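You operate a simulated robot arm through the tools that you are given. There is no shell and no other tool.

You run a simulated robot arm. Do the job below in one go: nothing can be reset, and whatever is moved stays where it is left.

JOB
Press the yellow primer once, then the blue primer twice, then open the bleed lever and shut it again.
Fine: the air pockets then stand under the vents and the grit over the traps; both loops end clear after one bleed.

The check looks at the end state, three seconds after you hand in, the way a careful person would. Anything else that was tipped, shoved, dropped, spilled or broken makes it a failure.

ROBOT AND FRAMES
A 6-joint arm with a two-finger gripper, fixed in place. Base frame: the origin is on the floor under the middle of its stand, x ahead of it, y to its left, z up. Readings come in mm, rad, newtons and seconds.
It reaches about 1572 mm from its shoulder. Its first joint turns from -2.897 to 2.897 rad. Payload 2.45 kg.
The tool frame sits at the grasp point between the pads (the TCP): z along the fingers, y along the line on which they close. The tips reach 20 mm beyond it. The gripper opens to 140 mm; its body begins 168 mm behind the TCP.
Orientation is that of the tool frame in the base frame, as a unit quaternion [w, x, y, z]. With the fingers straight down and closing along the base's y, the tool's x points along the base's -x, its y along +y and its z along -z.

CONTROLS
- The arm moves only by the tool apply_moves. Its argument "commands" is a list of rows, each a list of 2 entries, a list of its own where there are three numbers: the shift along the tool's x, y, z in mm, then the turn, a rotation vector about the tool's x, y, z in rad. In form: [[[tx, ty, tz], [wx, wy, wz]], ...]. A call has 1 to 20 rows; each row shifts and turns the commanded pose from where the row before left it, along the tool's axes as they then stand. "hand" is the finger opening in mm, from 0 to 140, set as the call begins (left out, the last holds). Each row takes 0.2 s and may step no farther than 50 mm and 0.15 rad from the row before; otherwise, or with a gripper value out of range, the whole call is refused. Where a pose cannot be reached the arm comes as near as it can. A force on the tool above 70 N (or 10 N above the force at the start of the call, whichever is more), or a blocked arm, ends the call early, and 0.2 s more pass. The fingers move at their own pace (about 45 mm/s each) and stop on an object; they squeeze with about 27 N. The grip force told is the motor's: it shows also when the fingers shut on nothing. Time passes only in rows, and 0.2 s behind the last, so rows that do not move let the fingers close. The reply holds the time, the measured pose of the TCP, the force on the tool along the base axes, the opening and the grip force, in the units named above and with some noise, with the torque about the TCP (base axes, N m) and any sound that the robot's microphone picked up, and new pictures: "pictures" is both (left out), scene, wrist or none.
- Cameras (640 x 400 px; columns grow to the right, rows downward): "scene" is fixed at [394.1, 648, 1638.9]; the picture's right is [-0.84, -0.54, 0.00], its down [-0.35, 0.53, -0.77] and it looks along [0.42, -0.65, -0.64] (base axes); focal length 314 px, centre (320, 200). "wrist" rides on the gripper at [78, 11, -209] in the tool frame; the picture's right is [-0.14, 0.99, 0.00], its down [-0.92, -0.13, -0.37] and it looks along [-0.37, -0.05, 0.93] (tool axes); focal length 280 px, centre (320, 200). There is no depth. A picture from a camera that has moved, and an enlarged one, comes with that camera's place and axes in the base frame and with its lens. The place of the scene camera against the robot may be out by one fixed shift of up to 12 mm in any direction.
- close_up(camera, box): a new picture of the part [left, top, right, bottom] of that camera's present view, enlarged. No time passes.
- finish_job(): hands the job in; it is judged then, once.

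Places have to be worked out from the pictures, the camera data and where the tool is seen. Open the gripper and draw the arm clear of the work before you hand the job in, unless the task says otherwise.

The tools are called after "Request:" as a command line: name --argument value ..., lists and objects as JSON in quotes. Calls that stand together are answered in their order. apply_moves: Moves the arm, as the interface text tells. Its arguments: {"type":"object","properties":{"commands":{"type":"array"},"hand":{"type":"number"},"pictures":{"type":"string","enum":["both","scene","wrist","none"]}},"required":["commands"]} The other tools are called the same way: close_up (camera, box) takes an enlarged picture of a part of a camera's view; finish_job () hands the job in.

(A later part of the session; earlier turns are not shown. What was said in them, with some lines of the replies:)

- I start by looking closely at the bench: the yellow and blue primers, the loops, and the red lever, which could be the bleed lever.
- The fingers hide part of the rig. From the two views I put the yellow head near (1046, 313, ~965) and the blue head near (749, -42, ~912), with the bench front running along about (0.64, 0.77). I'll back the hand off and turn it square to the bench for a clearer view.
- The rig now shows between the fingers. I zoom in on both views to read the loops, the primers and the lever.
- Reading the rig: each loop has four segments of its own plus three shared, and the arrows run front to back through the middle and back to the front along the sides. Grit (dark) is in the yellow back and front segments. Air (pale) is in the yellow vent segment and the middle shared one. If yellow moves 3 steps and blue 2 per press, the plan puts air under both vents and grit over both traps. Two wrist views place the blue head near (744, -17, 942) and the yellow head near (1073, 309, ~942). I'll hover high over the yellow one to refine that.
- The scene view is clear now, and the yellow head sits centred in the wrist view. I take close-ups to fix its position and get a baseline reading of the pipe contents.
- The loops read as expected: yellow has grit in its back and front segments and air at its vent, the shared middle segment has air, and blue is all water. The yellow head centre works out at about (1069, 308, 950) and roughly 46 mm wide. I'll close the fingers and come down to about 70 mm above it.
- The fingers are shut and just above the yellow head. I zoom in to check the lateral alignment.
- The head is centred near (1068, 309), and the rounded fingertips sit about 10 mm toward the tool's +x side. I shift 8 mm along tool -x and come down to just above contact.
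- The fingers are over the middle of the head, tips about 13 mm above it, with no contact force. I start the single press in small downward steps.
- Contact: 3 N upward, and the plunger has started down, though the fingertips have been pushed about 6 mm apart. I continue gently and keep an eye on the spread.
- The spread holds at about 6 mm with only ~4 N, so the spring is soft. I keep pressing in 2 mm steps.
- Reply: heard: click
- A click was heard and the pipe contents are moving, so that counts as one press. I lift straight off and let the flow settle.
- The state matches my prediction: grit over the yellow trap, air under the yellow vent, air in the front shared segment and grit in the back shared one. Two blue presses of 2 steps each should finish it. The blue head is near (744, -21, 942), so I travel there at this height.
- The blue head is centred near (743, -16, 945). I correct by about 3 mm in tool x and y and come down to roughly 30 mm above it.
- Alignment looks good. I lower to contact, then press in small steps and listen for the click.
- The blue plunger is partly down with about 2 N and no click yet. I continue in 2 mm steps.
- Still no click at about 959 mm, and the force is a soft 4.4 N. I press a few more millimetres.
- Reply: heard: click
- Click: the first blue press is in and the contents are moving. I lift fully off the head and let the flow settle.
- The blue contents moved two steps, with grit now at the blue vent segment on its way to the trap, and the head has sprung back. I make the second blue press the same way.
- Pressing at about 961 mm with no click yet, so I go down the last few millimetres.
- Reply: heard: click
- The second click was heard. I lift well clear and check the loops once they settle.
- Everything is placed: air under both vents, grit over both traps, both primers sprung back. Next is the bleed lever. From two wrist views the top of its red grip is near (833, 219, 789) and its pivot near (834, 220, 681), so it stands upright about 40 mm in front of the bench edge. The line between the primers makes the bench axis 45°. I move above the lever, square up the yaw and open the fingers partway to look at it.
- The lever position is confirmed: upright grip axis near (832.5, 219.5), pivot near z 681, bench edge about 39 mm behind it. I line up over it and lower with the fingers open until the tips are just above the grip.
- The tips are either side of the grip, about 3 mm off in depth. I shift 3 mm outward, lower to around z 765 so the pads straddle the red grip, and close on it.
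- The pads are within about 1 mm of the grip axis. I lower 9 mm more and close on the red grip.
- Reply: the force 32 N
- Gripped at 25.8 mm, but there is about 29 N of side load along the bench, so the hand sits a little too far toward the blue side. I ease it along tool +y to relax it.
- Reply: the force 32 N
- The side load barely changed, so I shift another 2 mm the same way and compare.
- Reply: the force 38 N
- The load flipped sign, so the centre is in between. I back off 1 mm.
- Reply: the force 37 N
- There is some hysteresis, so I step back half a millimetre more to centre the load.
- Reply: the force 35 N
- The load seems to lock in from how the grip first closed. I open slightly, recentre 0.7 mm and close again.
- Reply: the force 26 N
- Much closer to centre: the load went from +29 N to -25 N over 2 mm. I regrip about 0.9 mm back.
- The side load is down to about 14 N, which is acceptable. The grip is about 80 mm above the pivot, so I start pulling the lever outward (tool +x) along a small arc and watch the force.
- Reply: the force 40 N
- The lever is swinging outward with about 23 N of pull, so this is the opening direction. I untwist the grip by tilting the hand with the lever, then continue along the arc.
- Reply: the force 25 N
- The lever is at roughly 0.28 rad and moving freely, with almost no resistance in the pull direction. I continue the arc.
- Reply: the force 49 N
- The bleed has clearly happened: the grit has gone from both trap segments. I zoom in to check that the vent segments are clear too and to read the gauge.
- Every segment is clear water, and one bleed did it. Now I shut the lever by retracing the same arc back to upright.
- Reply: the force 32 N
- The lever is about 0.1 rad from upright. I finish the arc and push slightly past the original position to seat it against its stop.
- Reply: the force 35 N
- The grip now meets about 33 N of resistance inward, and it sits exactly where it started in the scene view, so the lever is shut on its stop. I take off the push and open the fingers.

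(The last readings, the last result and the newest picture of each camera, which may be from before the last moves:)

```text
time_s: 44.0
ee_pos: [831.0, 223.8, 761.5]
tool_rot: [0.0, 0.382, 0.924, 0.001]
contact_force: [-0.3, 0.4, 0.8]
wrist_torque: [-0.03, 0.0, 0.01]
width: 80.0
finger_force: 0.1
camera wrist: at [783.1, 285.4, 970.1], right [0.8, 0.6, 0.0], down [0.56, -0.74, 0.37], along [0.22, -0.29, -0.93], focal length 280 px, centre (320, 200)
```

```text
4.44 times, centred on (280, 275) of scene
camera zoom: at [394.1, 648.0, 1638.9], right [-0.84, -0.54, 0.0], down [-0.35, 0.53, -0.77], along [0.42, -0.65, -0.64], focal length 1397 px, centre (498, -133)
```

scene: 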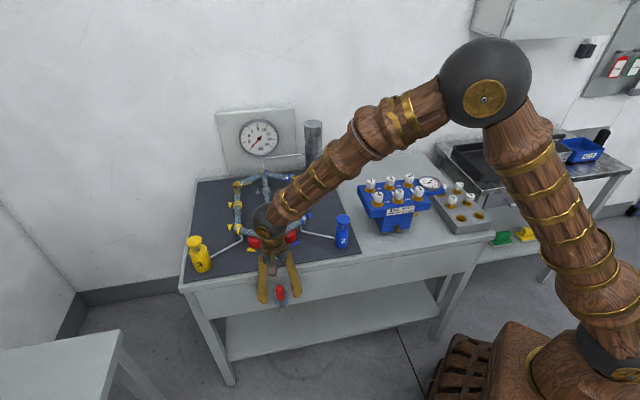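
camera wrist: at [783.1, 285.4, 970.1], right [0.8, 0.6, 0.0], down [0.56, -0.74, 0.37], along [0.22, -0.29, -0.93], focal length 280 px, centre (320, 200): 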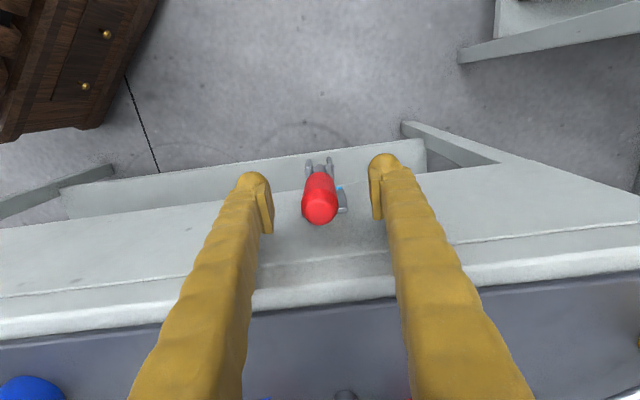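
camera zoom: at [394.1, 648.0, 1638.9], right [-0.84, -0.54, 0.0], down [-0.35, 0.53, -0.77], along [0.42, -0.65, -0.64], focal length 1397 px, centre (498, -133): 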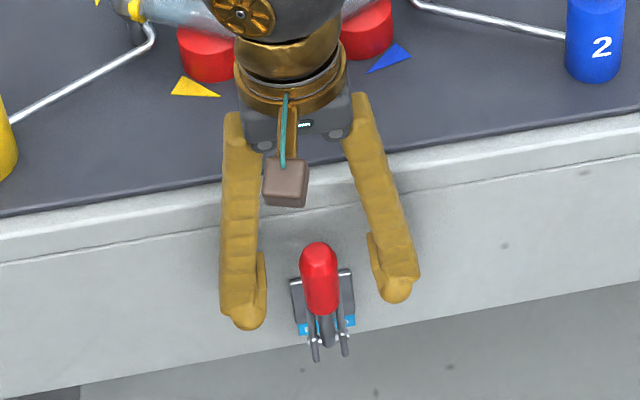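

The lever stands upright and shut as at the start, and nothing touches the hand. I lift straight up and draw back off the bench.

Request:
apply_moves --commands '[[[0, 0, -40], [0, 0, 0]], [[0, 0, -45], [0, 0, 0]], [[0, 0, -45], [0, 0, 0]], [[0, 0, -45], [0, 0, 0]], [[0, 0, -45], [0, 0, 0]], [[0, 0, -45], [0, 0, 0]], [[0, 0, -45], [0, 0, 0]], [[0, 0, -45], [0, 0, 0]], [[45, 0, -10], [0, 0, 0]], [[45, 0, -10], [0, 0, 0]], [[45, 0, -10], [0, 0, 0]], [[45, 0, -10], [0, 0, 0]], [[0, 0, 0], [0, 0, 0]]]' --hand 140

Request:
close_up --camera "scene" --box '[170, 100, 370, 320]'

Request:
close_up --camera "scene" --box '[220, 160, 320, 250]'

Request:
close_up --camera "scene" --box '[240, 260, 320, 320]'

```text
time_s: 46.8
ee_pos: [704.3, 348.9, 1155.8]
tool_rot: [0.0, 0.383, 0.924, 0.0]
contact_force: [0.1, -0.1, 0.4]
wrist_torque: [0.0, 0.02, -0.01]
width: 139.7
finger_force: 0.0
camera wrist: at [656.8, 411.2, 1364.8], right [0.8, 0.6, 0.0], down [0.56, -0.74, 0.37], along [0.22, -0.29, -0.93], focal length 280 px, centre (320, 200)
```

scene: 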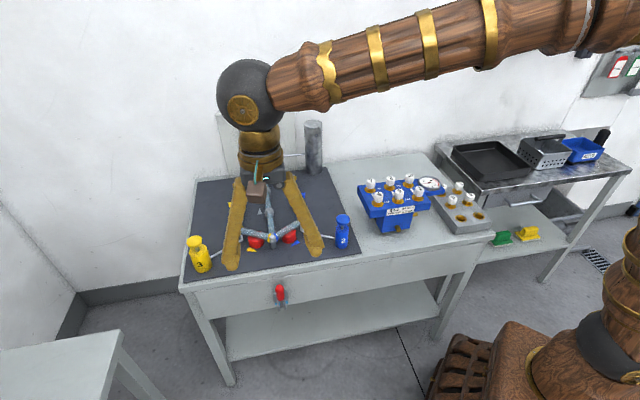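
wrist: 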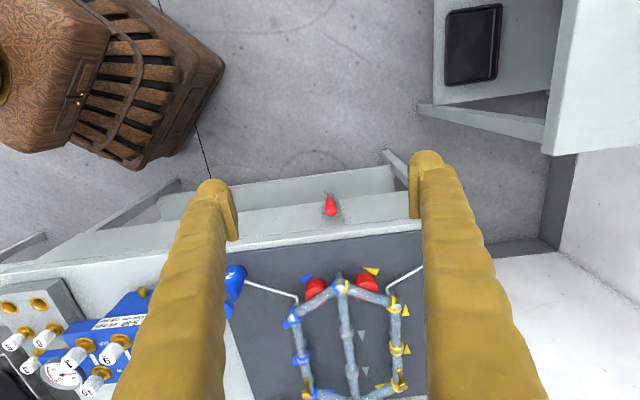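

```text
1.82 times, centred on (270, 210) of scene
camera zoom: at [394.1, 648.0, 1638.9], right [-0.84, -0.54, 0.0], down [-0.35, 0.53, -0.77], along [0.42, -0.65, -0.64], focal length 572 px, centre (411, 182)
```

zoom: 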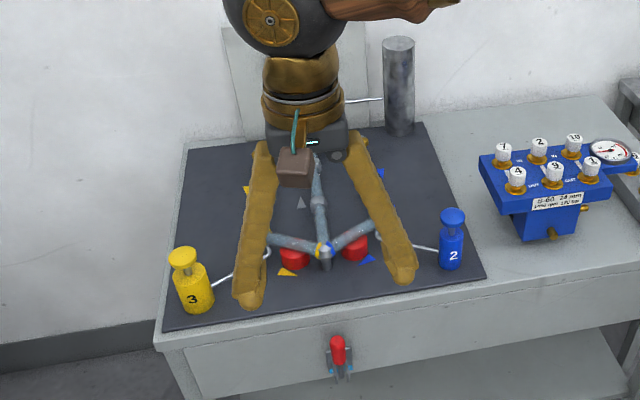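

```text
4.44 times, centred on (270, 205) of scene
camera zoom: at [394.1, 648.0, 1638.9], right [-0.84, -0.54, 0.0], down [-0.35, 0.53, -0.77], along [0.42, -0.65, -0.64], focal length 1397 px, centre (542, 178)
```

zoom: 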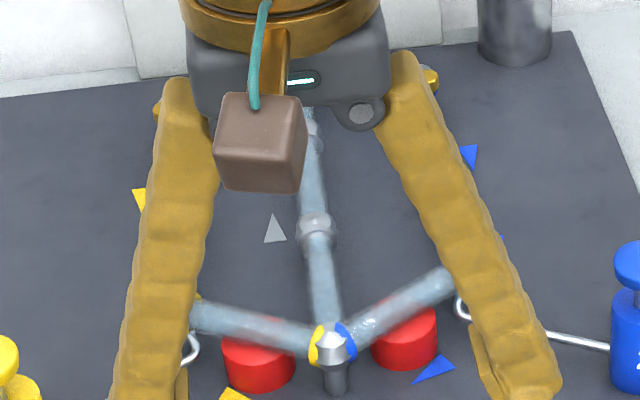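

```text
6.67 times, centred on (280, 290) of scene
camera zoom: at [394.1, 648.0, 1638.9], right [-0.84, -0.54, 0.0], down [-0.35, 0.53, -0.77], along [0.42, -0.65, -0.64], focal length 2096 px, centre (587, -400)
```

zoom: 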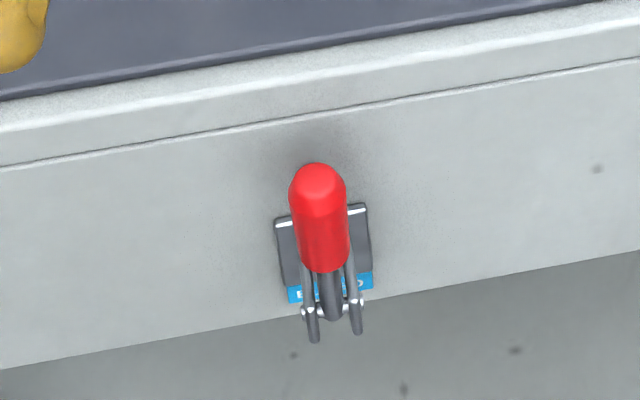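

The lever looks identical to its shut picture from before. I back off a bit further so I can see the whole rig for one last check.

Request:
apply_moves --commands '[[[10, -45, -15], [0, 0, 0]], [[10, -45, -15], [0, 0, 0]], [[10, -45, -15], [0, 0, 0]], [[10, -45, -15], [0, 0, 0]], [[10, -45, -15], [0, 0, 0]], [[0, 0, 0], [0, 0, 0]]]' --hand 140

Request:
close_up --camera "scene" --box '[170, 100, 370, 320]'

Request:
close_up --camera "scene" --box '[220, 160, 320, 250]'

```text
time_s: 48.2
ee_pos: [509.7, 223.1, 1229.9]
tool_rot: [0.001, 0.383, 0.924, 0.001]
contact_force: [-1.3, -0.5, -0.1]
wrist_torque: [0.0, 0.0, 0.01]
width: 140.0
finger_force: 0.0
camera wrist: at [462.1, 285.7, 1439.0], right [0.8, 0.6, 0.0], down [0.56, -0.74, 0.37], along [0.22, -0.29, -0.93], focal length 280 px, centre (320, 200)
```

scene: 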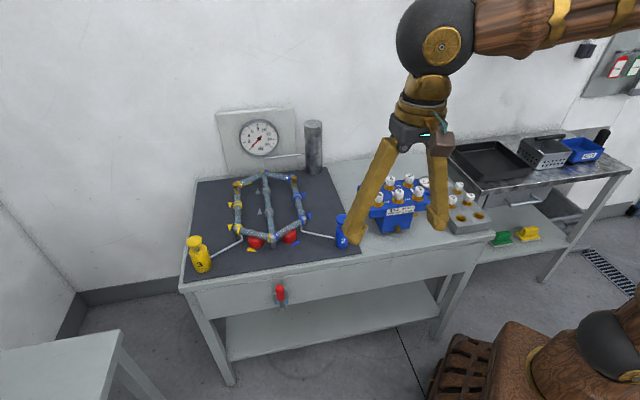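
wrist: 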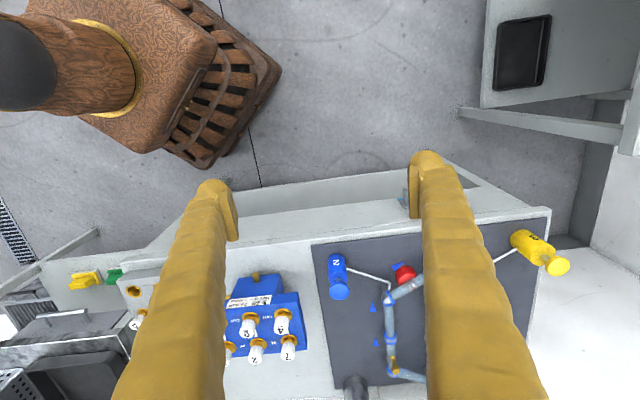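

```text
1.82 times, centred on (270, 210) of scene
camera zoom: at [394.1, 648.0, 1638.9], right [-0.84, -0.54, 0.0], down [-0.35, 0.53, -0.77], along [0.42, -0.65, -0.64], focal length 572 px, centre (411, 182)
```

zoom: 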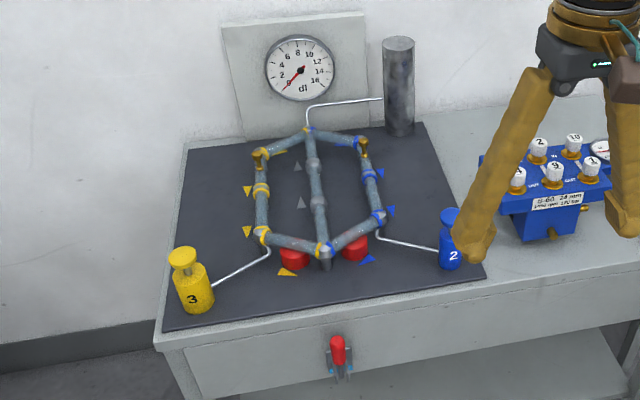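

```text
4.44 times, centred on (270, 205) of scene
camera zoom: at [394.1, 648.0, 1638.9], right [-0.84, -0.54, 0.0], down [-0.35, 0.53, -0.77], along [0.42, -0.65, -0.64], focal length 1397 px, centre (542, 178)
```

zoom: 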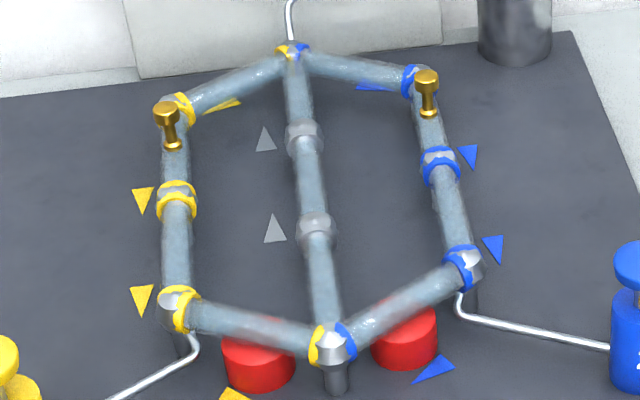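

Both loops show only clear water, both primers are up, the lever is shut, and nothing else has moved. The gripper is open and the arm is clear of the work, so I hand the job in.

Request:
finish_job

```text
The job is handed in.
```

I pressed the yellow primer once and the blue primer twice, then opened the bleed lever and shut it again. Each press gave one click. I have handed the job in; no verdict has come back.

- **Before the bleed:** air stood under both vents and grit over both traps, as you described.
- **Bleed:** one opening cleared both loops, and every pipe segment now shows clear water. I swung the lever out about 0.6 rad rather than looking for its far stop, because the bleed had already happened by then. The gauge now reads 0 dl.
- **End state:** the lever is back upright in its starting position, both primers have sprung up, and nothing else on the bench looks moved. The gripper is open and the arm is drawn clear.
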